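You operate a simulated robot arm through the tools that you are given. There is no shell and no other tool.

The job below is to be done with a simulated robot arm. You get a single attempt, and the scene is never put back.

TASK
Try the flanged bush with both plug gauges and sort it.
Fine: GOOD only if green goes in and red stays proud, else REWORK; put both gauges back in their rests. Set down upright: green plug gauge, red plug gauge.

It is judged by the outcome, as a careful person would: the job done as asked, and still so three seconds after it is handed in. It fails if anything else is knocked over, pushed out of place, dropped, spilled or broken.

THE ROBOT
A 6-joint arm with a four-finger gripper, fixed in place. Base frame: the origin is on the floor under the middle of its stand, x ahead of it, y to its left, z up; the work surface is at about z = 0.86. Lengths are in m, angles in rad, forces in N, time in s.
With the tool pointing down near the work surface it reaches from about 0.14 to 0.92 m from the base axis. Its first joint turns from -2.897 to 2.897 rad. Payload 3.43 kg.
The tool frame sits at the grasp point between the pads (the TCP): z along the fingers, y along the line on which they close. The tips reach 0.03 m beyond it. The gripper opens to 0.12 m; its body begins 0.085 m behind the TCP.
Orientation is that of the tool frame in the base frame, as a unit quaternion [w, x, y, z]. With the fingers straight down and closing along the base's y, the tool's x points along the base's -x, its y along +y and its z along -z.

THE INTERFACE
- The arm moves only by the tool drive_tool. Its argument "increments" is a list that holds one entry, the list of rows, each a list of 7 numbers: the shift along the base's x, y, z in units of 150 mm (1.0 is 150 mm), then the turn, a rotation vector about the base's x, y, z in units of 90 degrees (1.0 is 90 degrees), then the finger opening in cm, from 0 to 12. In form: [[[x, y, z, wx, wy, wz, jaw], ...]]. A call has 1 to 20 rows; each row is the pose to reach, as a shift and turn from the pose commanded when the call began. A call with a number of a shift or a turn outside -1 to 1 is refused whole. Rows are played at 5 a second. More than 0.05 m and 0.15 rad between two rows, or a gripper value outside its range, and nothing of the call is played. A pose out of reach is approached as far as the arm can. The call stops where the force on the tool passes 40 N (or 10 N more than at its start, if that is more) or the arm is blocked; 0.2 s more then pass. Each finger travels about 0.1362 m/s and halts on what it meets, pressing with about 33 N; the grip force reading is that of the motor and also rises with nothing between the fingers. The clock runs only during rows and for 0.2 s after the last one: add rows that repeat a pose to give the fingers time. The reply holds the time, the measured pose of the TCP, the force on the tool along the base axes, the opening and the grip force, in the units named above and with some noise, with the torque about the TCP (base axes, N m) and any sound that the robot's microphone picked up, and new pictures: "views" is both (left out), scene, wrist or none.
- Cameras (640 x 400 px; columns grow to the right, rows downward): "scene" is fixed at [0.4051, -0.4873, 1.4367]; the picture's right is [0.99, 0.10, 0.00], its down [0.10, -0.96, -0.27] and it looks along [-0.03, 0.27, -0.96] (base axes); focal length 356 px, centre (320, 200). "wrist" rides on the gripper at [0.071, -0.017, -0.121] in the tool frame; the picture's right is [0.23, 0.97, 0.00], its down [-0.81, 0.19, -0.55] and it looks along [-0.54, 0.13, 0.83] (tool axes); focal length 275 px, centre (320, 200). There is no depth. A picture from a camera that has moved, and an enlarged one, comes with that camera's place and axes in the base frame and with its lens. The place of the scene camera against the robot may be out by one fixed shift of up to 0.018 m in any direction.
- slide_trunk(by): moves the trunk up (or, below 0, down) by that many m; the arm rides with it, the base frame stays. It gives what a move gives, with no picture.
- enlarge(camera, box): a new picture of the part [left, top, right, bottom] of that camera's present view, enlarged. No time passes.
- hand_in(): hands the job in; it is judged then, once.

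Nothing tells you positions but the pictures and the camera data. Unless the task says otherwise, let go and move clear before handing in.

The tools are called after "Call:" as a command line: name --argument value ..., lists and objects as JSON in quotes. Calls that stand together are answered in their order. drive_tool: Moves the arm, as the interface text tells. Its arguments: {"type":"object","properties":{"increments":{"type":"array","items":{"type":"array","items":{"type":"array","items":{"type":"number"}}}},"views":{"type":"string","enum":["both","scene","wrist","none"]}},"required":["increments"]} The other tools are called the same way: slide_trunk (by) moves the trunk up or down; enlarge (camera, box) takes an enlarged picture of a part of a camera's view; hand_in () hands the job in.

At the start:

```text
time_s: 0.0
position: [0.2884, -0.3793, 1.149]
ee_rot: [0.0, 0.0, 1.0, 0.0]
ft_force: [-0.3, -0.6, 0.6]
ft_torque: [0.01, -0.01, 0.01]
width: 0.1202
finger_force: 0.1
trunk travel left (down, up): [-0.1, 0.44]
```

scene: 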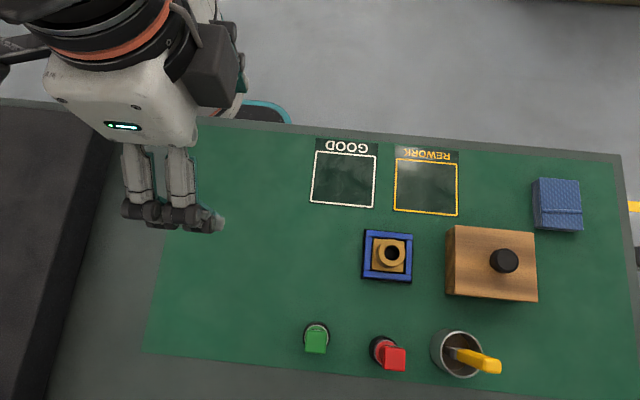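
wrist: 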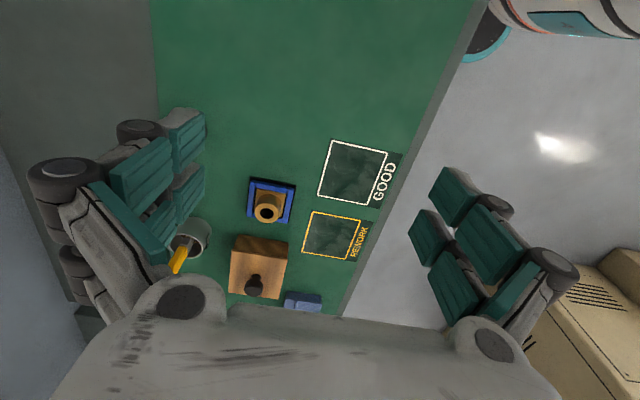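

I see the scene from above: the bush sits in a blue nest near the middle, with the green and red gauges in rests near the lower edge and the GOOD/REWORK zones above. I'll take enlarged views first to locate things.

Call:
enlarge --camera "scene" --box '[280, 210, 520, 390]'

Call:
enlarge --camera "scene" --box '[340, 220, 440, 290]'

Call:
enlarge --camera "scene" --box '[290, 310, 420, 390]'

Call:
enlarge --camera "wrist" --box '[200, 120, 400, 320]'

```text
2.22 times, centred on (400, 300) of scene
camera zoom: at [0.4051, -0.4873, 1.4367], right [0.99, 0.1, 0.0], down [0.1, -0.96, -0.27], along [-0.03, 0.27, -0.96], focal length 792 px, centre (142, -22)
```

zoom: 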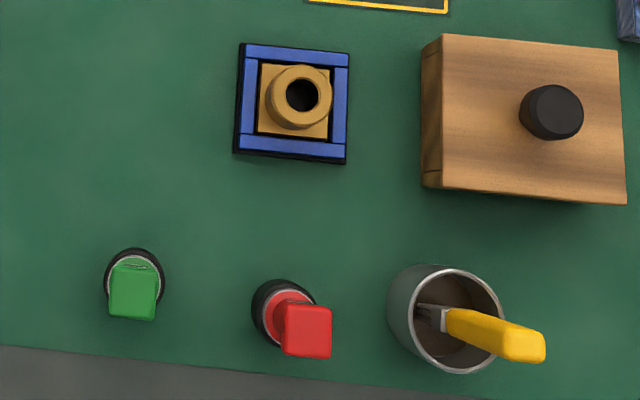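

```text
5.71 times, centred on (390, 255) of scene
camera zoom: at [0.4051, -0.4873, 1.4367], right [0.99, 0.1, 0.0], down [0.1, -0.96, -0.27], along [-0.03, 0.27, -0.96], focal length 2036 px, centre (-80, -114)
```

zoom: 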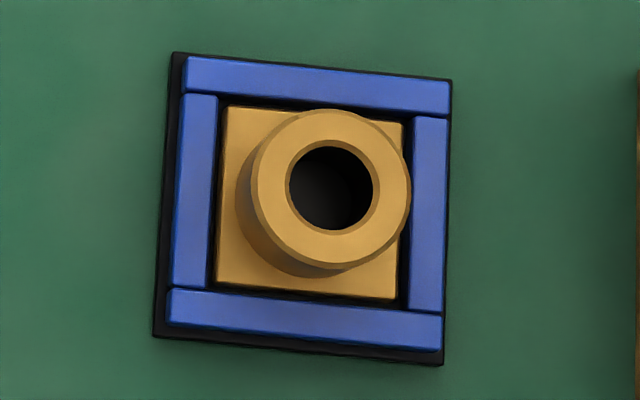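

```text
4.92 times, centred on (355, 350) of scene
camera zoom: at [0.4051, -0.4873, 1.4367], right [0.99, 0.1, 0.0], down [0.1, -0.96, -0.27], along [-0.03, 0.27, -0.96], focal length 1754 px, centre (148, -538)
```

zoom: 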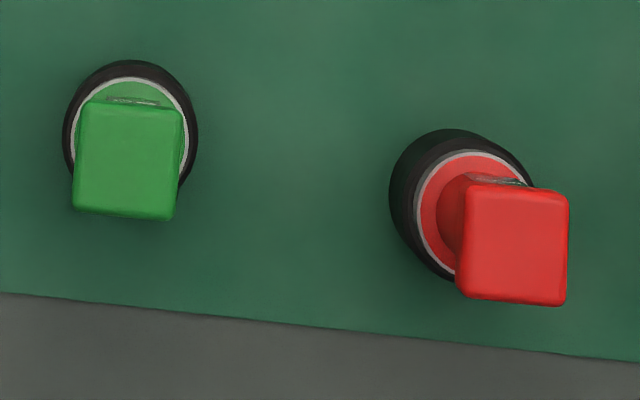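

```text
2.00 times, centred on (300, 220) of wrist
camera zoom: at [0.2181, -0.396, 1.269], right [-0.23, 0.97, 0.0], down [0.81, 0.19, 0.55], along [0.54, 0.13, -0.83], focal length 551 px, centre (360, 160)
```

zoom: 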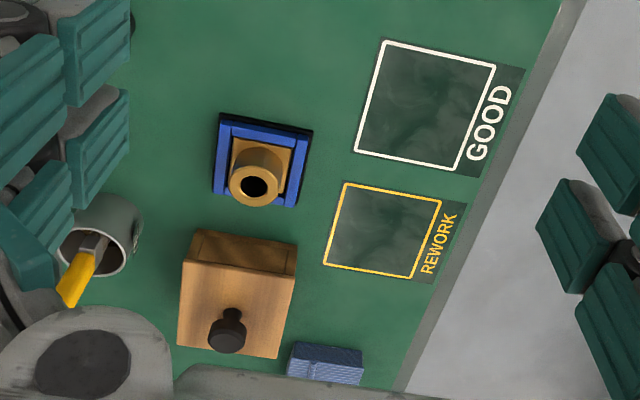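

The bush is at about (0.50, -0.41), the green gauge near (0.40, -0.54) and the red near (0.50, -0.55). I'll move at a safe height towards the gauges and look with the wrist camera.

Call:
drive_tool --increments '[[[0.15, -0.2, 0.1, 0, 0, 0, 12], [0.3, -0.4, 0.2, 0, 0, 0, 12], [0.45, -0.6, 0.2, 0, 0, 0, 12], [0.55, -0.75, 0.2, 0, 0, 0, 12], [0.55, -0.75, 0.2, 0, 0, 0, 12]]]'

```text
time_s: 1.2
position: [0.3718, -0.4923, 1.1775]
ee_rot: [0.0, 0.0, 1.0, 0.0]
ft_force: [0.1, 0.4, -0.2]
ft_torque: [0.01, 0.01, 0.03]
width: 0.12
finger_force: 0.2
trunk travel left (down, up): [-0.1, 0.44]
camera wrist: at [0.3007, -0.5095, 1.2985], right [-0.23, 0.97, 0.0], down [0.81, 0.19, 0.55], along [0.54, 0.13, -0.83], focal length 275 px, centre (320, 200)
```

scene: 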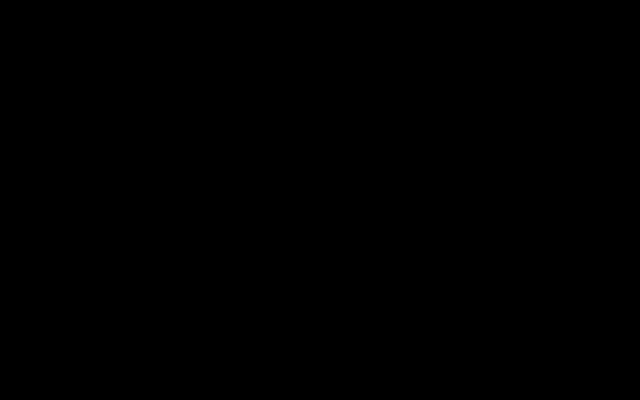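
wrist: 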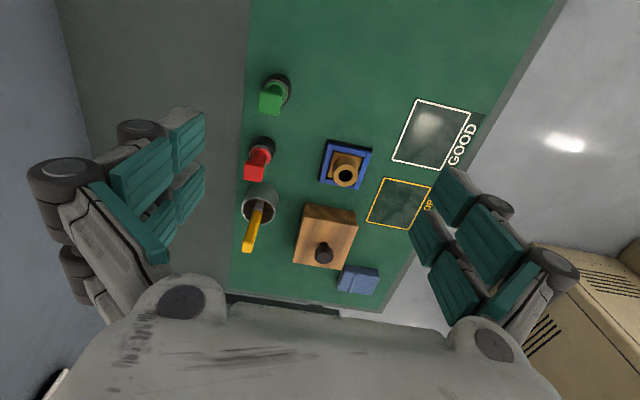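

The scene camera is blocked by the arm here, but the wrist camera sees both gauges and the bush. I'll enlarge the wrist view to measure them.

Call:
enlarge --camera "wrist" --box '[230, 60, 390, 220]'

Call:
enlarge --camera "wrist" --box '[235, 65, 315, 115]'

Call:
enlarge --camera "wrist" --box '[220, 130, 300, 180]'

Call:
enlarge --camera "wrist" --box '[305, 140, 385, 190]'

```text
2.50 times, centred on (310, 140) of wrist
camera zoom: at [0.3007, -0.5095, 1.2985], right [-0.23, 0.97, 0.0], down [0.81, 0.19, 0.55], along [0.54, 0.13, -0.83], focal length 688 px, centre (345, 350)
```

zoom: 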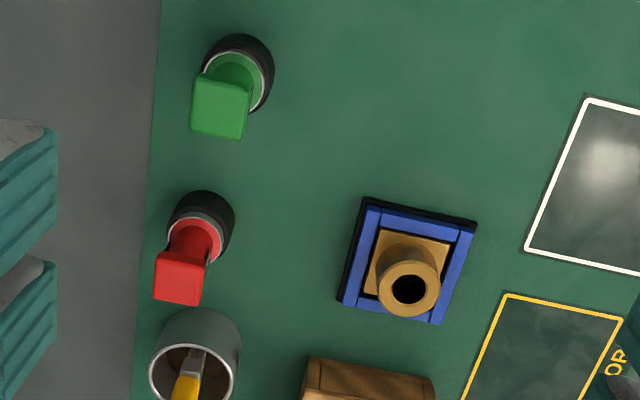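

```text
8.00 times, centred on (275, 90) of wrist
camera zoom: at [0.3007, -0.5095, 1.2985], right [-0.23, 0.97, 0.0], down [0.81, 0.19, 0.55], along [0.54, 0.13, -0.83], focal length 2202 px, centre (680, 1080)
```

zoom: 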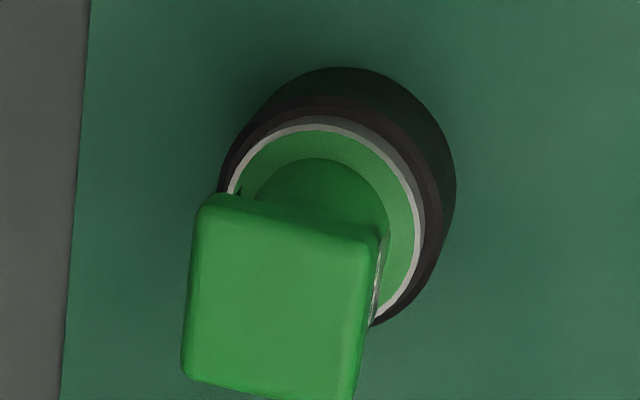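

```text
8.00 times, centred on (260, 155) of wrist
camera zoom: at [0.3007, -0.5095, 1.2985], right [-0.23, 0.97, 0.0], down [0.81, 0.19, 0.55], along [0.54, 0.13, -0.83], focal length 2202 px, centre (800, 560)
```

zoom: 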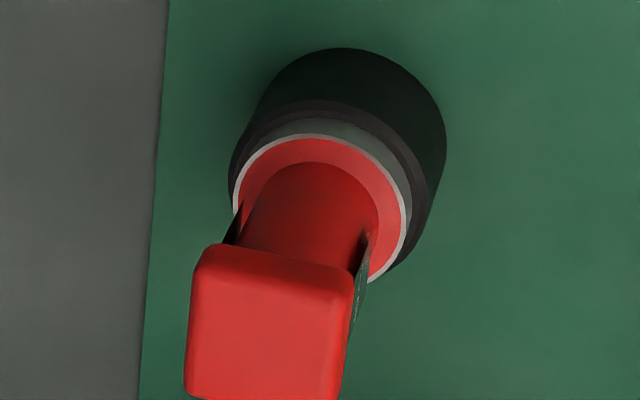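

```text
8.00 times, centred on (345, 165) of wrist
camera zoom: at [0.3007, -0.5095, 1.2985], right [-0.23, 0.97, 0.0], down [0.81, 0.19, 0.55], along [0.54, 0.13, -0.83], focal length 2202 px, centre (120, 480)
```

zoom: 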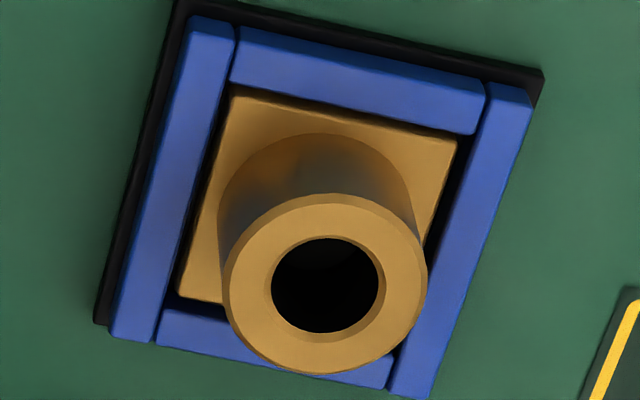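

I'll move back and lower for a second viewpoint (parallax) and to see the gripper shape in the scene camera.

Call:
drive_tool --increments '[[[-0.2, -0.1, -0.1, 0, 0, 0, 12], [-0.45, -0.2, -0.3, 0, 0, 0, 12], [-0.6, -0.3, -0.5, 0, 0, 0, 12], [-0.6, -0.3, -0.5, 0, 0, 0, 12]]]'

Call:
enlarge --camera "scene" --box '[160, 200, 480, 400]'

Call:
enlarge --camera "wrist" --box '[230, 80, 390, 240]'

```text
refused: row 2 steps farther than a row can; nothing moved
```

```text
2.00 times, centred on (320, 300) of scene
camera zoom: at [0.4051, -0.4873, 1.4367], right [0.99, 0.1, 0.0], down [0.1, -0.96, -0.27], along [-0.03, 0.27, -0.96], focal length 712 px, centre (320, 0)
```

zoom: 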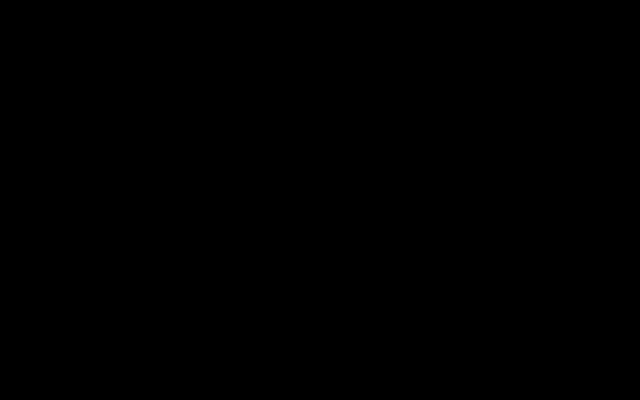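

```text
2.50 times, centred on (310, 160) of wrist
camera zoom: at [0.3007, -0.5095, 1.2985], right [-0.23, 0.97, 0.0], down [0.81, 0.19, 0.55], along [0.54, 0.13, -0.83], focal length 688 px, centre (345, 300)
```

zoom: 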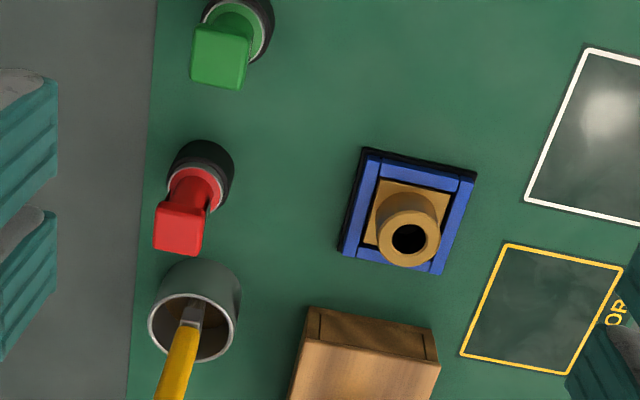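

The move was refused for one slightly long step, and nothing moved. I'll repeat it with shorter steps.

Call:
drive_tool --increments '[[[-0.2, -0.1, -0.1, 0, 0, 0, 12], [-0.4, -0.2, -0.25, 0, 0, 0, 12], [-0.55, -0.3, -0.4, 0, 0, 0, 12], [-0.65, -0.3, -0.5, 0, 0, 0, 12], [-0.65, -0.3, -0.5, 0, 0, 0, 12]]]'

Call:
enlarge --camera "scene" --box '[160, 200, 480, 400]'

Call:
enlarge --camera "wrist" --box '[230, 120, 390, 280]'

```text
time_s: 2.4
position: [0.2742, -0.5375, 1.1039]
ee_rot: [0.0, 0.0, 1.0, 0.0]
ft_force: [0.3, 0.4, 0.9]
ft_torque: [0.03, -0.01, -0.03]
width: 0.1199
finger_force: 0.1
trunk travel left (down, up): [-0.1, 0.44]
camera wrist: at [0.2027, -0.5539, 1.2238], right [-0.23, 0.97, 0.0], down [0.81, 0.19, 0.55], along [0.54, 0.13, -0.83], focal length 275 px, centre (320, 200)
```

scene: 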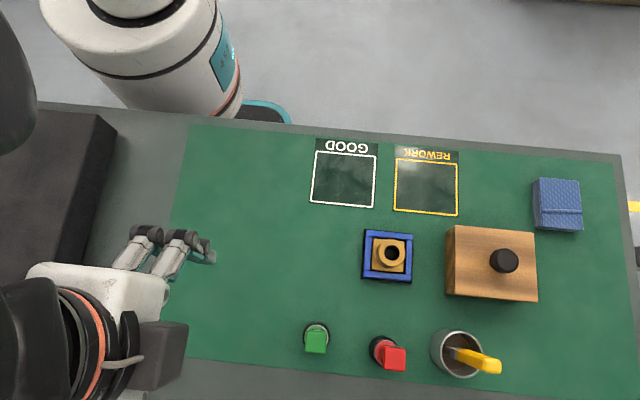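
wrist: 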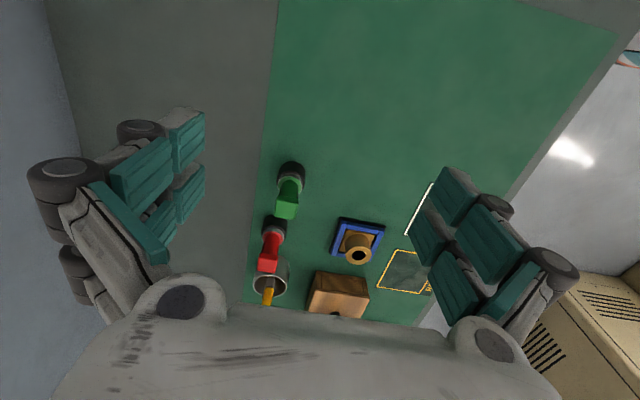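

```text
2.00 times, centred on (320, 300) of scene
camera zoom: at [0.4051, -0.4873, 1.4367], right [0.99, 0.1, 0.0], down [0.1, -0.96, -0.27], along [-0.03, 0.27, -0.96], focal length 712 px, centre (320, 0)
```

zoom: 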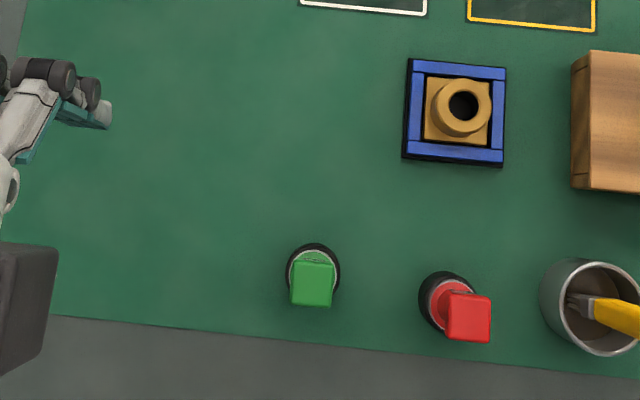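

```text
2.50 times, centred on (310, 200) of wrist
camera zoom: at [0.2027, -0.5539, 1.2238], right [-0.23, 0.97, 0.0], down [0.81, 0.19, 0.55], along [0.54, 0.13, -0.83], focal length 688 px, centre (345, 200)
```

zoom: 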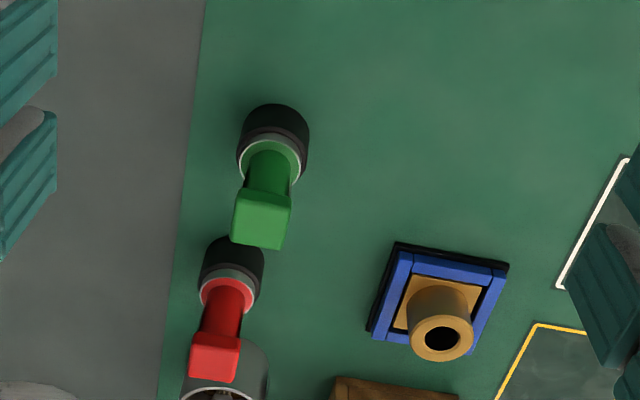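

I now have a second viewpoint. I'll enlarge it further to triangulate the gauge caps, the rests and the bush.

Call:
enlarge --camera "wrist" --box '[250, 155, 330, 225]'

Call:
enlarge --camera "wrist" --box '[235, 210, 315, 280]'

Call:
enlarge --camera "wrist" --box '[320, 210, 400, 270]'

```text
5.71 times, centred on (290, 190) of wrist
camera zoom: at [0.2027, -0.5539, 1.2238], right [-0.23, 0.97, 0.0], down [0.81, 0.19, 0.55], along [0.54, 0.13, -0.83], focal length 1573 px, centre (491, 257)
```

zoom: 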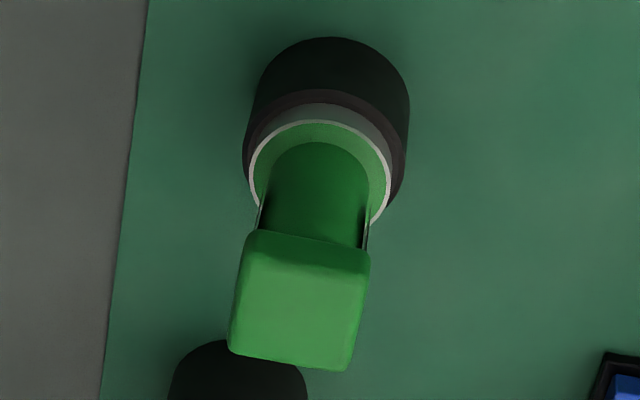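

```text
5.71 times, centred on (275, 245) of wrist
camera zoom: at [0.2027, -0.5539, 1.2238], right [-0.23, 0.97, 0.0], down [0.81, 0.19, 0.55], along [0.54, 0.13, -0.83], focal length 1573 px, centre (577, -57)
```

zoom: 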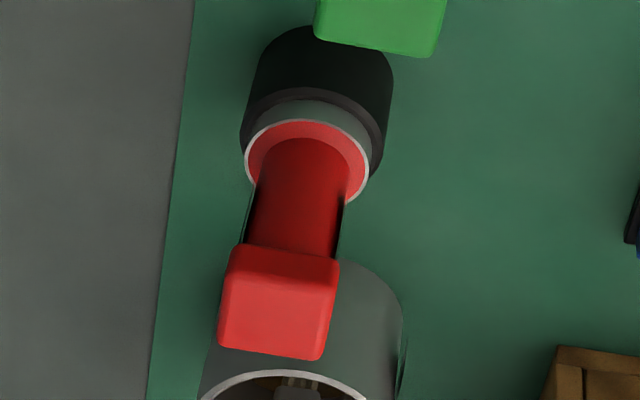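

```text
6.67 times, centred on (360, 240) of wrist
camera zoom: at [0.2027, -0.5539, 1.2238], right [-0.23, 0.97, 0.0], down [0.81, 0.19, 0.55], along [0.54, 0.13, -0.83], focal length 1835 px, centre (53, -67)
```

zoom: 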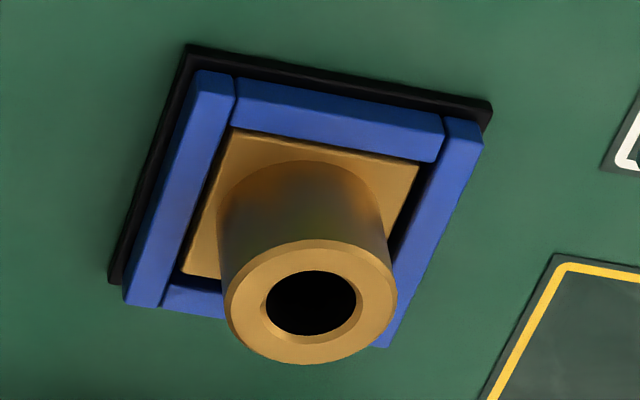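

The green cap top comes out at about (0.401, -0.548, 0.958), red at (0.494, -0.557, 0.96) and the bush top at (0.501, -0.419, 0.903). Next I hover above the green gauge and check the alignment.

Call:
drive_tool --increments '[[[0.2, -0.02, -0.05, 0, 0, 0, 12], [0.4, -0.04, -0.1, 0, 0, 0, 12], [0.6, -0.06, -0.2, 0, 0, 0, 12], [0.75, -0.07, -0.3, 0, 0, 0, 12], [0.845, -0.07, -0.4, 0, 0, 0, 12], [0.845, -0.07, -0.4, 0, 0, 0, 12]]]'

Call:
enlarge --camera "wrist" --box '[240, 80, 400, 240]'

```text
time_s: 3.8
position: [0.4016, -0.5484, 1.0424]
ee_rot: [0.001, 0.001, 1.0, 0.0]
ft_force: [0.8, 0.1, 0.1]
ft_torque: [0.01, 0.01, 0.03]
width: 0.1199
finger_force: 0.1
trunk travel left (down, up): [-0.1, 0.44]
camera wrist: at [0.3305, -0.5638, 1.1641], right [-0.23, 0.97, 0.0], down [0.81, 0.19, 0.55], along [0.54, 0.13, -0.83], focal length 275 px, centre (320, 200)
```

scene: 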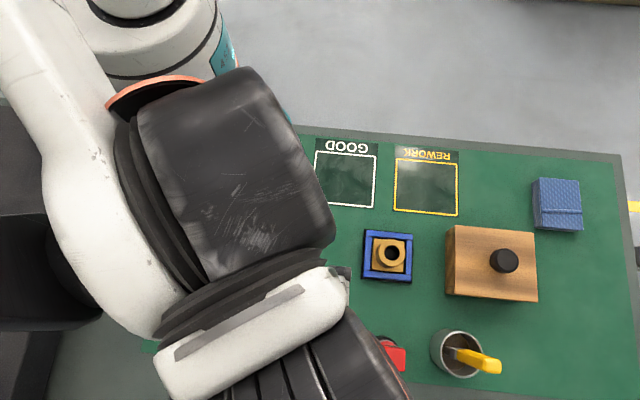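
wrist: 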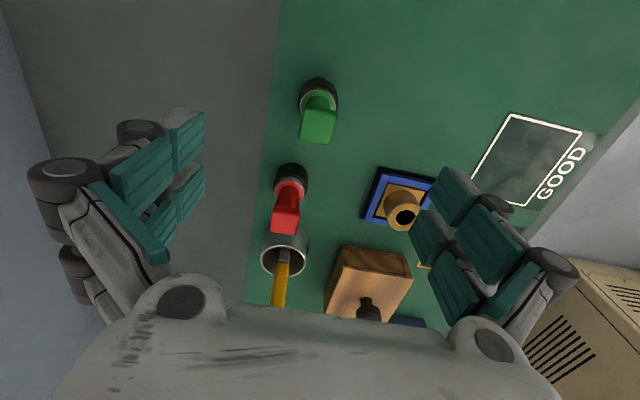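

```text
2.50 times, centred on (320, 160) of wrist
camera zoom: at [0.3305, -0.5638, 1.1641], right [-0.23, 0.97, 0.0], down [0.81, 0.19, 0.55], along [0.54, 0.13, -0.83], focal length 688 px, centre (320, 300)
```

zoom: 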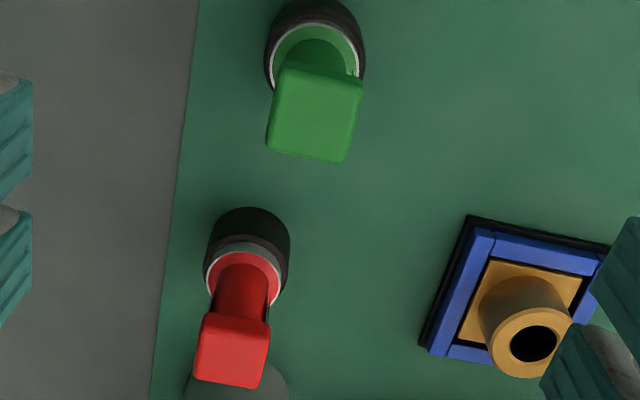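

The estimates agree: green is at (0.400, -0.5495) and square to the base axes. I'll descend around its cap with the fingers open.

Call:
drive_tool --increments '[[[-0.013, -0.007, -0.12, 0, 0, 0, 12], [-0.013, -0.007, -0.24, 0, 0, 0, 12], [-0.013, -0.007, -0.36, 0, 0, 0, 12], [-0.013, -0.007, -0.46, 0, 0, 0, 12], [-0.013, -0.007, -0.54, 0, 0, 0, 12], [-0.013, -0.007, -0.6, 0, 0, 0, 12], [-0.013, -0.007, -0.62, 0, 0, 0, 12], [-0.013, -0.007, -0.62, 0, 0, 0, 12]]]' --views "wrist"

Call:
enlarge --camera "wrist" --box '[160, 60, 480, 260]'

```text
time_s: 5.6
position: [0.3982, -0.5485, 0.95]
ee_rot: [0.0, -0.001, 1.0, 0.0]
ft_force: [-0.1, -0.4, -0.2]
ft_torque: [0.0, -0.02, 0.02]
width: 0.12
finger_force: 0.0
trunk travel left (down, up): [-0.1, 0.44]
camera wrist: at [0.3276, -0.5652, 1.0709], right [-0.23, 0.97, 0.0], down [0.81, 0.19, 0.55], along [0.54, 0.13, -0.83], focal length 275 px, centre (320, 200)
```

wrist: 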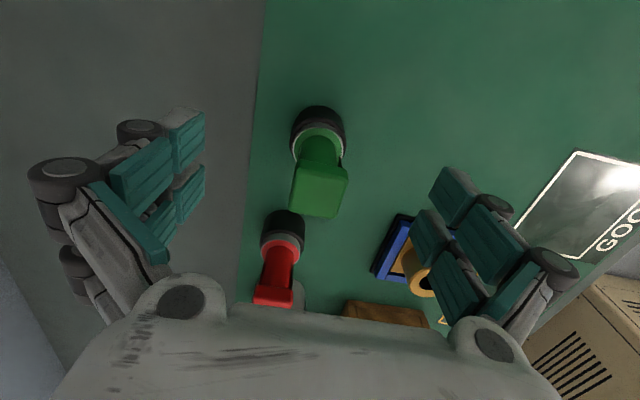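

```text
2.00 times, centred on (320, 160) of wrist
camera zoom: at [0.3276, -0.5652, 1.0709], right [-0.23, 0.97, 0.0], down [0.81, 0.19, 0.55], along [0.54, 0.13, -0.83], focal length 551 px, centre (320, 280)
```

zoom: 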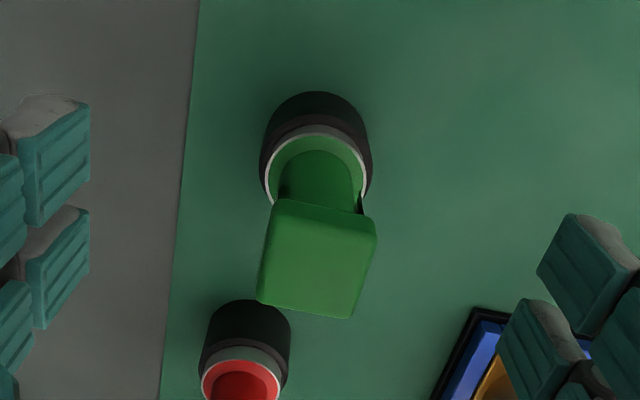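

The cap is centred between the fingers to about 1 mm. I'll close on it.

Call:
drive_tool --increments '[[[0, -0.006, 0, 0, 0, 0, 9], [0, -0.006, 0, 0, 0, 0, 6], [0, -0.006, 0, 0, 0, 0, 4], [0, -0.006, 0, 0, 0, 0, 3], [0, -0.006, 0, 0, 0, 0, 2], [0, -0.006, 0, 0, 0, 0, 1], [0, -0.006, 0, 0, 0, 0, 1], [0, -0.006, 0, 0, 0, 0, 1]]]' --views "wrist"

Call:
enlarge --camera "wrist" --box '[200, 60, 440, 260]'

```text
time_s: 7.4
position: [0.3987, -0.5514, 0.9499]
ee_rot: [0.0, 0.0, 1.0, 0.0]
ft_force: [0.2, -0.1, 0.0]
ft_torque: [0.01, 0.04, 0.0]
width: 0.0224
finger_force: 33.0
trunk travel left (down, up): [-0.1, 0.44]
camera wrist: at [0.3279, -0.5662, 1.0709], right [-0.23, 0.97, 0.0], down [0.81, 0.19, 0.55], along [0.54, 0.13, -0.83], focal length 275 px, centre (320, 200)
```

wrist: 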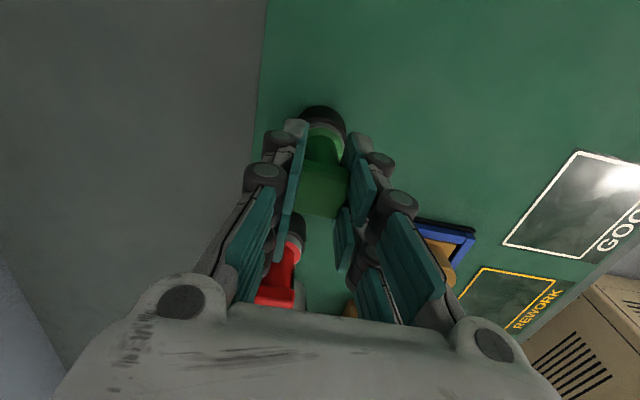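

```text
2.00 times, centred on (320, 160) of wrist
camera zoom: at [0.3279, -0.5662, 1.0709], right [-0.23, 0.97, 0.0], down [0.81, 0.19, 0.55], along [0.54, 0.13, -0.83], focal length 551 px, centre (320, 280)
```

zoom: 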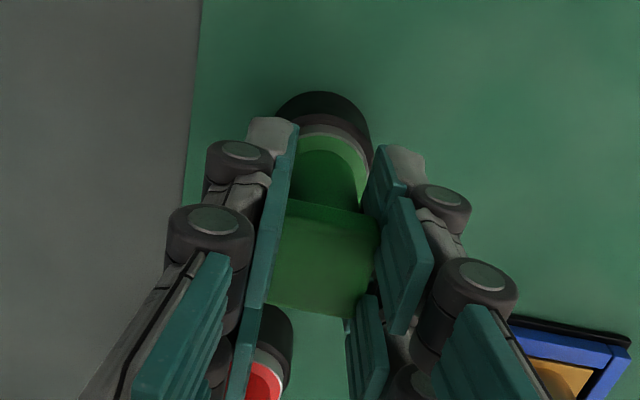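

The grip reads 22.4 mm at 33 N. I'll lift straight up slowly and look at the pin.

Call:
drive_tool --increments '[[[0, -0.006, 0.03, 0, 0, 0, 1], [0, -0.006, 0.08, 0, 0, 0, 1], [0, -0.006, 0.14, 0, 0, 0, 1], [0, -0.006, 0.22, 0, 0, 0, 1], [0, -0.006, 0.32, 0, 0, 0, 1], [0, -0.006, 0.42, 0, 0, 0, 1], [0, -0.006, 0.52, 0, 0, 0, 1], [0, -0.006, 0.6, 0, 0, 0, 1], [0, -0.006, 0.6, 0, 0, 0, 1]]]' --views "both"

Call:
enlarge --camera "wrist" --box '[200, 60, 440, 260]'

Call:
enlarge --camera "wrist" --box '[280, 90, 370, 160]'

```text
time_s: 9.4
position: [0.3996, -0.551, 1.04]
ee_rot: [0.0, 0.001, 1.0, 0.0]
ft_force: [0.1, 0.1, -0.8]
ft_torque: [-0.02, -0.01, 0.02]
width: 0.0225
finger_force: 33.3
trunk travel left (down, up): [-0.1, 0.44]
camera wrist: at [0.3282, -0.567, 1.1608], right [-0.23, 0.97, 0.0], down [0.81, 0.19, 0.55], along [0.54, 0.13, -0.83], focal length 275 px, centre (320, 200)
```

scene: 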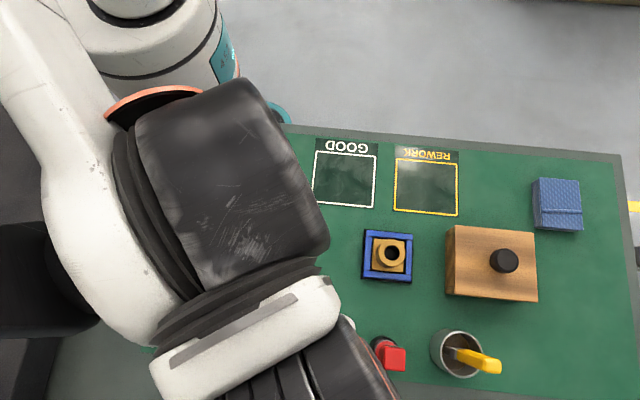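
wrist: 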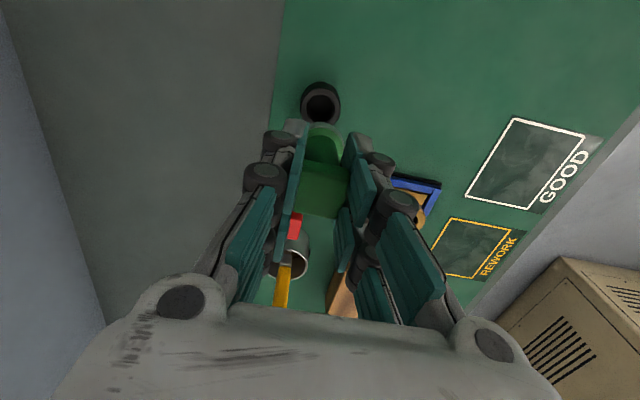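

```text
2.00 times, centred on (320, 160) of wrist
camera zoom: at [0.3282, -0.567, 1.1608], right [-0.23, 0.97, 0.0], down [0.81, 0.19, 0.55], along [0.54, 0.13, -0.83], focal length 551 px, centre (320, 280)
```

zoom: 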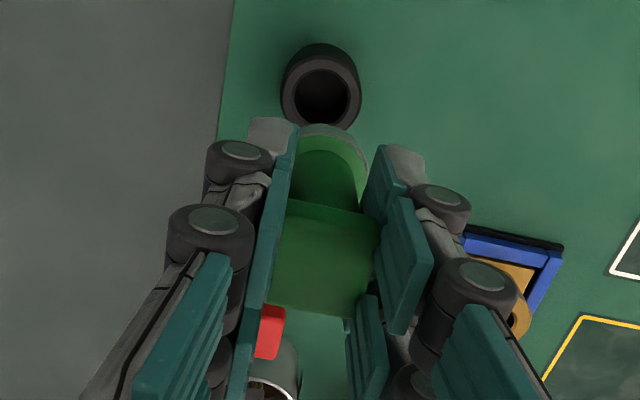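

```text
5.71 times, centred on (325, 125) of wrist
camera zoom: at [0.3282, -0.567, 1.1608], right [-0.23, 0.97, 0.0], down [0.81, 0.19, 0.55], along [0.54, 0.13, -0.83], focal length 1573 px, centre (291, 629)
```

zoom: 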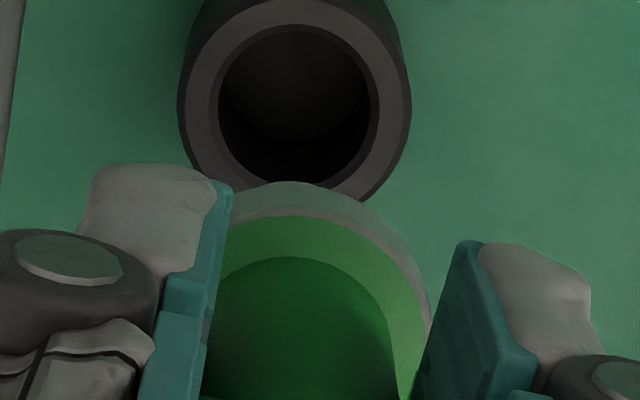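

The green gauge lifted cleanly, and its collar normally rests on the rim of a cup with a bigger hole. I'll raise it and carry it to where the scene camera can see the pin from the side.

Call:
drive_tool --increments '[[[0, 0.05, 0.2, 0, 0, 0, 1], [0.05, 0.15, 0.4, 0, 0, 0, 1], [0.15, 0.3, 0.6, 0, 0, 0, 1], [0.3, 0.45, 0.8, 0, 0, 0, 1], [0.45, 0.6, 1.0, 0, 0, 0, 1], [0.6, 0.8, 1.0, 0, 0, 0, 1], [0.8, 0.95, 1.0, 0, 0, 0, 1], [0.8, 0.95, 1.0, 0, 0, 0, 1]]]' --views "none"

Call:
drive_tool --increments '[[[0.1, 0.2, 0.1, 0, 0, 0, 1], [0.2, 0.4, 0.2, 0, 0, 0, 1], [0.27, 0.6, 0.3, 0, 0, 0, 1], [0.27, 0.72, 0.4, 0, 0, 0, 1], [0.27, 0.72, 0.4, 0, 0, 0, 1]]]'

```text
time_s: 11.2
position: [0.5189, -0.4077, 1.1898]
ee_rot: [0.0, 0.001, 1.0, 0.0]
ft_force: [0.5, 1.0, -1.6]
ft_torque: [-0.03, 0.01, -0.02]
width: 0.0222
finger_force: 33.1
trunk travel left (down, up): [-0.1, 0.44]
```

```text
time_s: 12.4
position: [0.5592, -0.3009, 1.2508]
ee_rot: [0.0, -0.001, 1.0, 0.0]
ft_force: [-0.1, 0.3, -1.5]
ft_torque: [-0.02, 0.02, 0.01]
width: 0.0224
finger_force: 32.9
trunk travel left (down, up): [-0.1, 0.44]
camera wrist: at [0.4884, -0.3168, 1.3714], right [-0.23, 0.97, 0.0], down [0.81, 0.19, 0.55], along [0.54, 0.13, -0.83], focal length 275 px, centre (320, 200)
```

scene: 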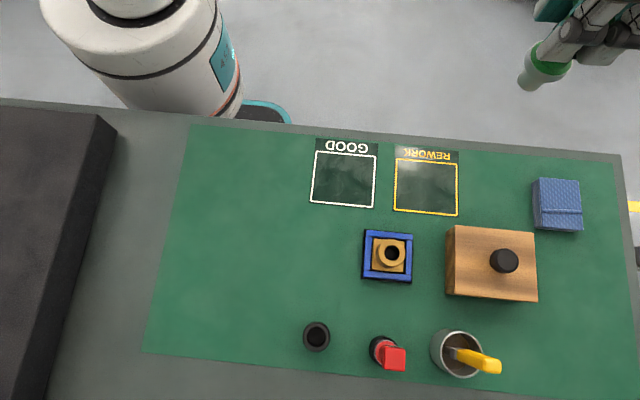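
wrist: 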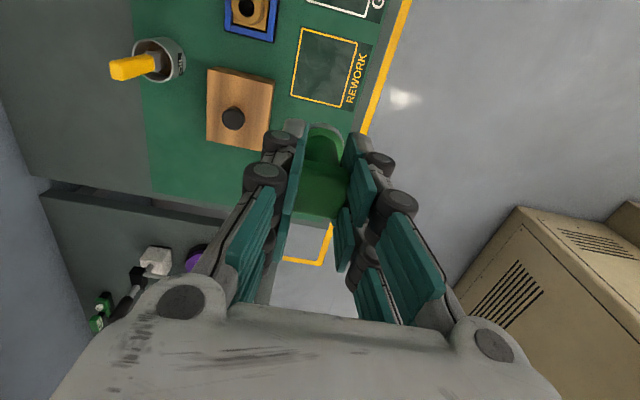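

The pin is now visible at the upper right of the scene picture. I'll enlarge that part.

Call:
enlarge --camera "scene" --box '[500, 0, 640, 100]'

Call:
enlarge --camera "scene" --box '[505, 35, 585, 95]'

Call:
enlarge --camera "scene" --box '[350, 220, 430, 290]'

```text
4.00 times, centred on (570, 50) of scene
camera zoom: at [0.4051, -0.4873, 1.4367], right [0.99, 0.1, 0.0], down [0.1, -0.96, -0.27], along [-0.03, 0.27, -0.96], focal length 1425 px, centre (-680, 800)
```

zoom: 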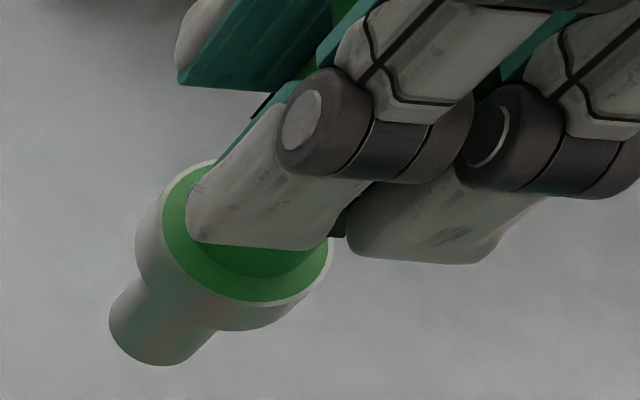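

```text
6.67 times, centred on (545, 65) of scene
camera zoom: at [0.4051, -0.4873, 1.4367], right [0.99, 0.1, 0.0], down [0.1, -0.96, -0.27], along [-0.03, 0.27, -0.96], focal length 2375 px, centre (-1180, 1100)
```

zoom: 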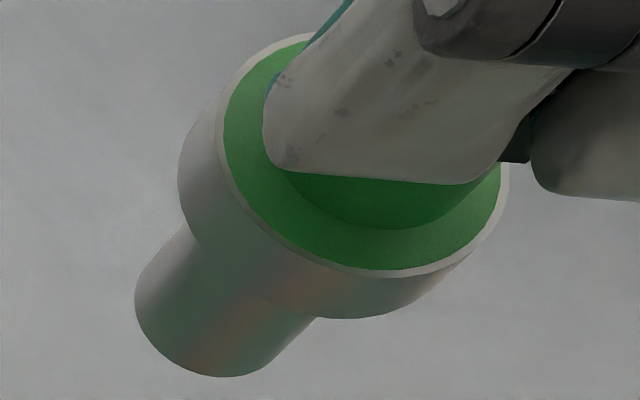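

```text
5.71 times, centred on (390, 255) of scene
camera zoom: at [0.4051, -0.4873, 1.4367], right [0.99, 0.1, 0.0], down [0.1, -0.96, -0.27], along [-0.03, 0.27, -0.96], focal length 2036 px, centre (-80, -114)
```

zoom: 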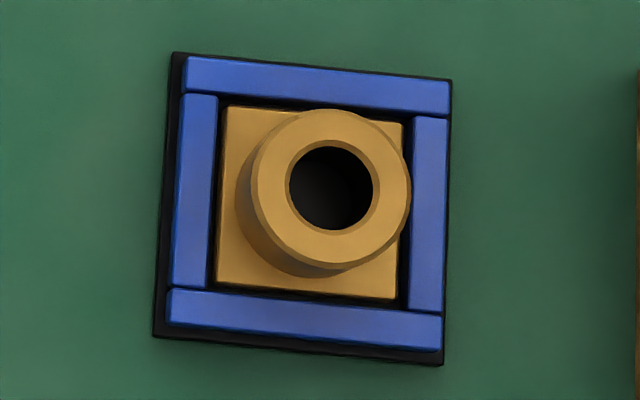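

The pin shows as about 20 mm in diameter and 22 mm long under a 34 mm collar, so its tip is about 79 mm below the TCP. Now I'll measure the gauge's place in the grip with the wrist camera.

Call:
enlarge --camera "wrist" --box '[270, 110, 370, 230]'

Call:
enlarge --camera "wrist" --box '[295, 115, 355, 155]'

```text
3.33 times, centred on (320, 170) of wrist
camera zoom: at [0.4884, -0.3168, 1.3714], right [-0.23, 0.97, 0.0], down [0.81, 0.19, 0.55], along [0.54, 0.13, -0.83], focal length 918 px, centre (320, 300)
```

zoom: 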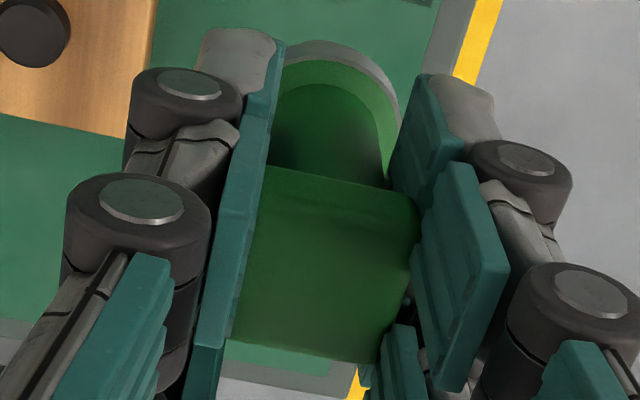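

```text
10.00 times, centred on (325, 135) of wrist
camera zoom: at [0.4884, -0.3168, 1.3714], right [-0.23, 0.97, 0.0], down [0.81, 0.19, 0.55], along [0.54, 0.13, -0.83], focal length 2753 px, centre (270, 850)
```

zoom: 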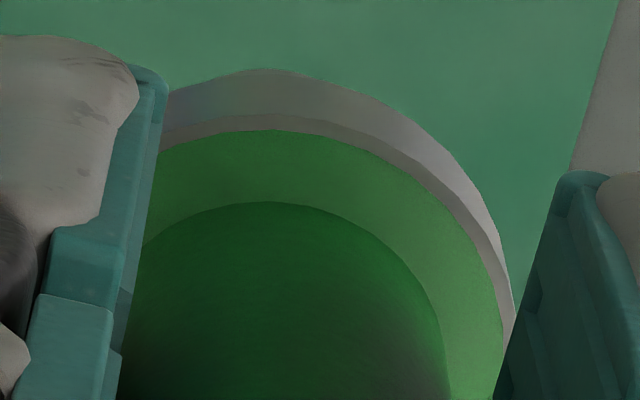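

I'll take finer pictures of the cap and collar to work out any tilt or offset of the gauge in the grip.

Call:
enlarge --camera "wrist" --box '[285, 155, 365, 225]'

Call:
enlarge --camera "scene" --box '[510, 50, 560, 95]'

```text
5.71 times, centred on (325, 190) of wrist
camera zoom: at [0.4884, -0.3168, 1.3714], right [-0.23, 0.97, 0.0], down [0.81, 0.19, 0.55], along [0.54, 0.13, -0.83], focal length 1573 px, centre (291, 257)
```

zoom: 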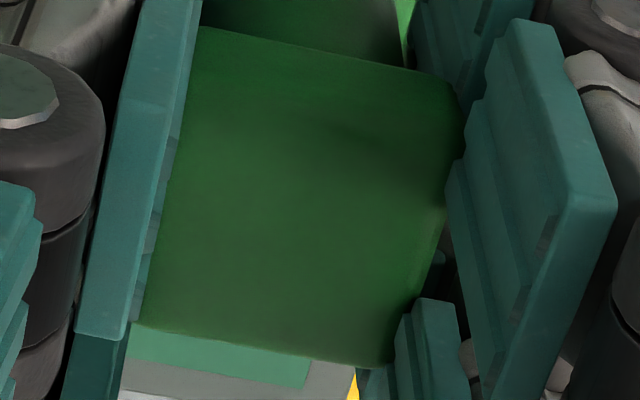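

```text
8.89 times, centred on (535, 72) of scene
camera zoom: at [0.4051, -0.4873, 1.4367], right [0.99, 0.1, 0.0], down [0.1, -0.96, -0.27], along [-0.03, 0.27, -0.96], focal length 3167 px, centre (-1591, 1333)
```

zoom: 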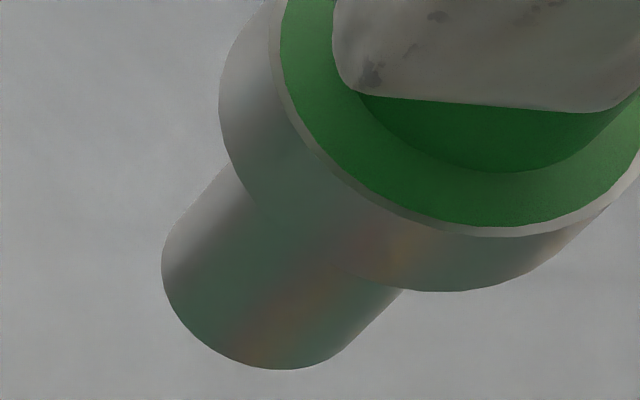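

Precision is limited here, so I'll bring the pin above the hole at about (0.501, -0.4195) and compare the collar with the bush directly before touching.

Call:
drive_tool --increments '[[[-0.05, -0.1, -0.1, 0, 0, 0, 1], [-0.1, -0.2, -0.2, 0, 0, 0, 1], [-0.15, -0.3, -0.3, 0, 0, 0, 1], [-0.2, -0.4, -0.4, 0, 0, 0, 1], [-0.25, -0.5, -0.55, 0, 0, 0, 1], [-0.3, -0.6, -0.7, 0, 0, 0, 1], [-0.35, -0.7, -0.85, 0, 0, 0, 1], [-0.399, -0.795, -1.0, 0, 0, 0, 1], [-0.399, -0.795, -1.0, 0, 0, 0, 1]]]' --views "none"

Call:
drive_tool --increments '[[[0, 0, -0.15, 0, 0, 0, 1], [0, 0, -0.3, 0, 0, 0, 1], [0, 0, -0.42, 0, 0, 0, 1], [0, 0, -0.54, 0, 0, 0, 1], [0, 0, -0.62, 0, 0, 0, 1], [0, 0, -0.67, 0, 0, 0, 1], [0, 0, -0.67, 0, 0, 0, 1]]]'

Call:
enlarge --camera "wrist" --box '[270, 70, 380, 160]'

```text
time_s: 14.4
position: [0.499, -0.4211, 1.0992]
ee_rot: [0.0, 0.0, 1.0, 0.0]
ft_force: [0.0, 1.1, -0.8]
ft_torque: [0.01, 0.0, 0.0]
width: 0.0222
finger_force: 33.4
trunk travel left (down, up): [-0.1, 0.44]
```

```text
time_s: 16.0
position: [0.4991, -0.4196, 0.9998]
ee_rot: [0.0, 0.0, 1.0, 0.001]
ft_force: [0.6, -0.1, -1.7]
ft_torque: [-0.01, -0.03, 0.04]
width: 0.0221
finger_force: 32.8
trunk travel left (down, up): [-0.1, 0.44]
camera wrist: at [0.4286, -0.436, 1.1201], right [-0.23, 0.97, 0.0], down [0.81, 0.19, 0.55], along [0.54, 0.13, -0.83], focal length 275 px, centre (320, 200)
```

scene: 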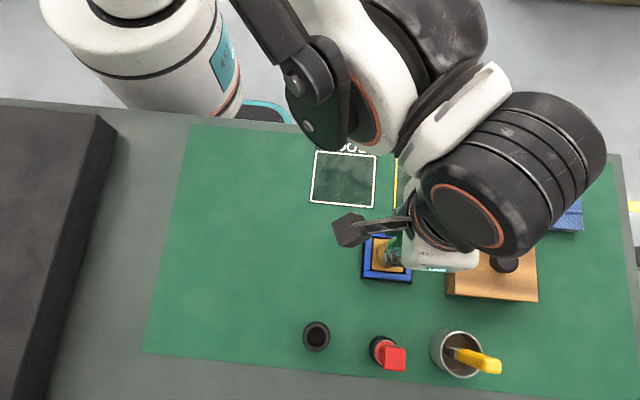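
wrist: 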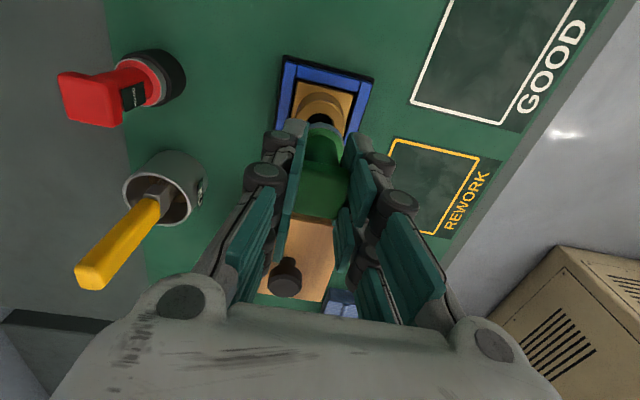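

```text
4.44 times, centred on (325, 115) of wrist
camera zoom: at [0.4286, -0.436, 1.1201], right [-0.23, 0.97, 0.0], down [0.81, 0.19, 0.55], along [0.54, 0.13, -0.83], focal length 1224 px, centre (298, 578)
```

zoom: 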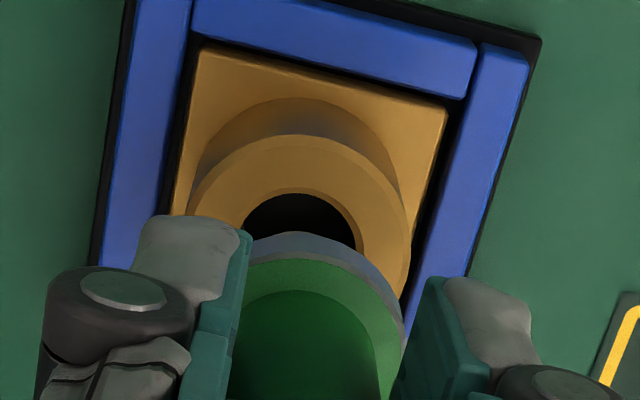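

I can see the bush hole and the collar's near edge together. I'll zoom in to measure the relative offset.

Call:
enlarge --camera "wrist" --box '[290, 90, 370, 150]'

Call:
enlarge --camera "scene" --box '[350, 210, 430, 290]'

```text
6.67 times, centred on (330, 120) of wrist
camera zoom: at [0.4286, -0.436, 1.1201], right [-0.23, 0.97, 0.0], down [0.81, 0.19, 0.55], along [0.54, 0.13, -0.83], focal length 1835 px, centre (253, 733)
```

zoom: 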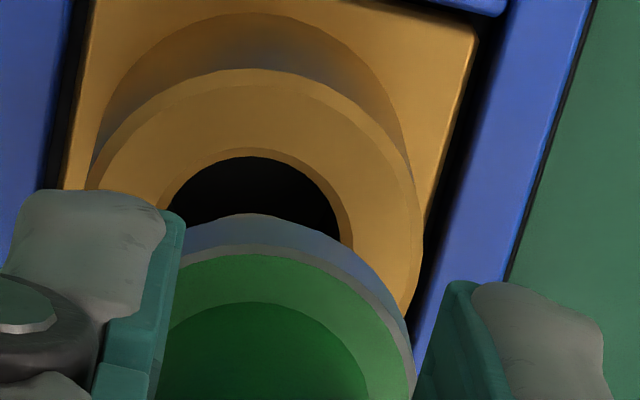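

```text
5.00 times, centred on (390, 250) of scene
camera zoom: at [0.4051, -0.4873, 1.4367], right [0.99, 0.1, 0.0], down [0.1, -0.96, -0.27], along [-0.03, 0.27, -0.96], focal length 1781 px, centre (-30, -50)
```

zoom: 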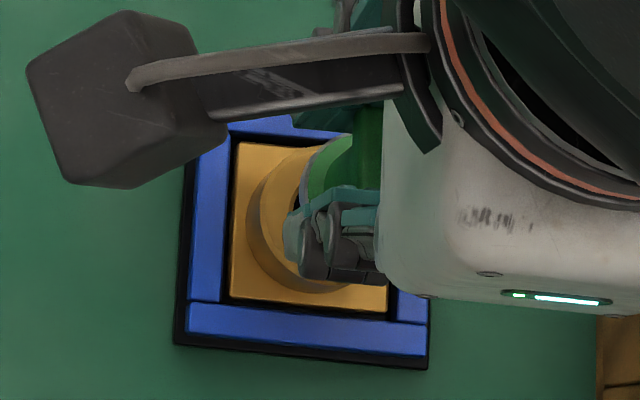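

The hole and the gauge axis look aligned to within about 1 mm. I'll lower slowly in small steps and watch the force.

Call:
drive_tool --increments '[[[0, 0, -0.03, 0, 0, 0, 1], [0, 0, -0.06, 0, 0, 0, 1], [0, 0, -0.08, 0, 0, 0, 1], [0, 0, -0.09, 0, 0, 0, 1], [0, 0, -0.1, 0, 0, 0, 1], [0, 0, -0.107, 0, 0, 0, 1], [0, 0, -0.113, 0, 0, 0, 1], [0, 0, -0.12, 0, 0, 0, 1], [0, 0, -0.12, 0, 0, 0, 1]]]' --views "wrist"

Call:
enlarge --camera "wrist" --box '[290, 90, 370, 150]'

```text
time_s: 18.0
position: [0.4988, -0.4184, 0.9805]
ee_rot: [0.0, 0.0, 1.0, 0.0]
ft_force: [0.0, 0.3, -1.0]
ft_torque: [0.0, -0.02, 0.0]
width: 0.0222
finger_force: 33.0
trunk travel left (down, up): [-0.1, 0.44]
camera wrist: at [0.4287, -0.4357, 1.1021], right [-0.23, 0.97, 0.0], down [0.81, 0.19, 0.55], along [0.54, 0.13, -0.83], focal length 275 px, centre (320, 200)
```

wrist: 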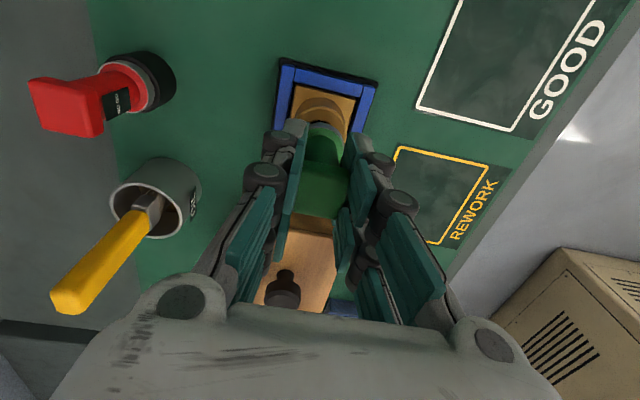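

```text
6.67 times, centred on (330, 120) of wrist
camera zoom: at [0.4287, -0.4357, 1.1021], right [-0.23, 0.97, 0.0], down [0.81, 0.19, 0.55], along [0.54, 0.13, -0.83], focal length 1835 px, centre (253, 733)
```

zoom: 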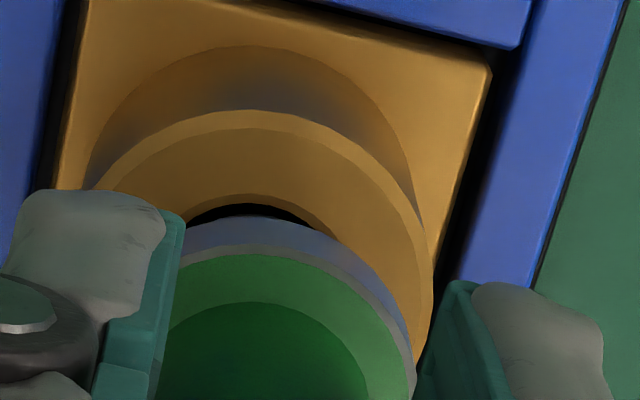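

There's no contact yet at a TCP height of 0.981. I'll continue down in 1 mm steps.

Call:
drive_tool --increments '[[[0, 0, -0.007, 0, 0, 0, 1], [0, 0, -0.013, 0, 0, 0, 1], [0, 0, -0.02, 0, 0, 0, 1], [0, 0, -0.027, 0, 0, 0, 1], [0, 0, -0.027, 0, 0, 0, 1]]]' --views "none"

```text
time_s: 19.2
position: [0.4981, -0.4202, 0.977]
ee_rot: [0.001, 0.001, 1.0, 0.0]
ft_force: [-1.0, -0.4, -1.8]
ft_torque: [-0.02, -0.01, -0.01]
width: 0.0224
finger_force: 33.0
trunk travel left (down, up): [-0.1, 0.44]
```

Call:
drive_tool --increments '[[[0, 0, -0.007, 0, 0, 0, 1], [0, 0, -0.013, 0, 0, 0, 1], [0, 0, -0.02, 0, 0, 0, 1], [0, 0, -0.027, 0, 0, 0, 1], [0, 0, -0.027, 0, 0, 0, 1]]]' --views "wrist"

Call:
enlarge --camera "wrist" --box '[290, 90, 370, 150]'

```text
time_s: 20.4
position: [0.5009, -0.4198, 0.973]
ee_rot: [0.0, 0.0, 1.0, 0.0]
ft_force: [0.0, -0.2, -0.8]
ft_torque: [-0.01, 0.02, 0.03]
width: 0.0223
finger_force: 33.4
trunk travel left (down, up): [-0.1, 0.44]
camera wrist: at [0.4287, -0.4358, 1.0944], right [-0.23, 0.97, 0.0], down [0.81, 0.19, 0.55], along [0.54, 0.13, -0.83], focal length 275 px, centre (320, 200)
```

wrist: 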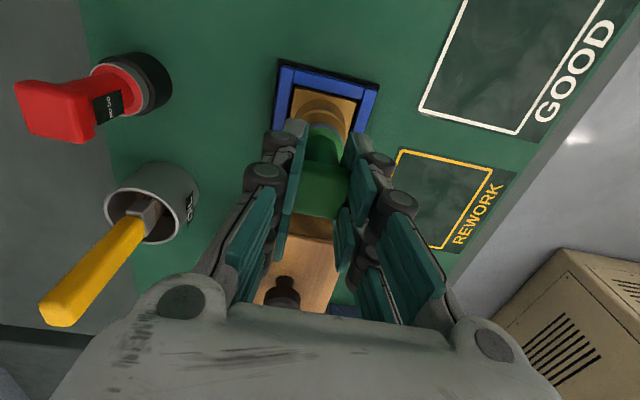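

```text
6.67 times, centred on (330, 120) of wrist
camera zoom: at [0.4287, -0.4358, 1.0944], right [-0.23, 0.97, 0.0], down [0.81, 0.19, 0.55], along [0.54, 0.13, -0.83], focal length 1835 px, centre (253, 733)
```

zoom: 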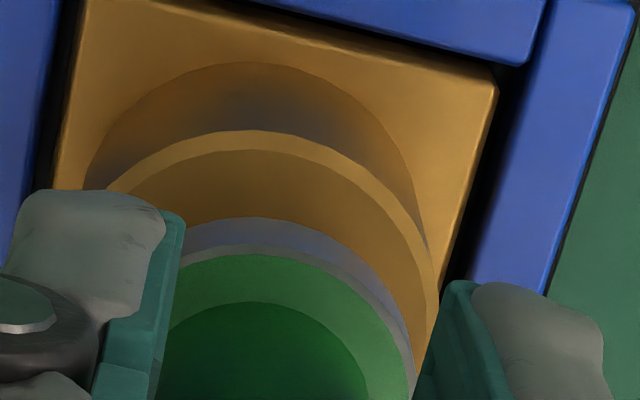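

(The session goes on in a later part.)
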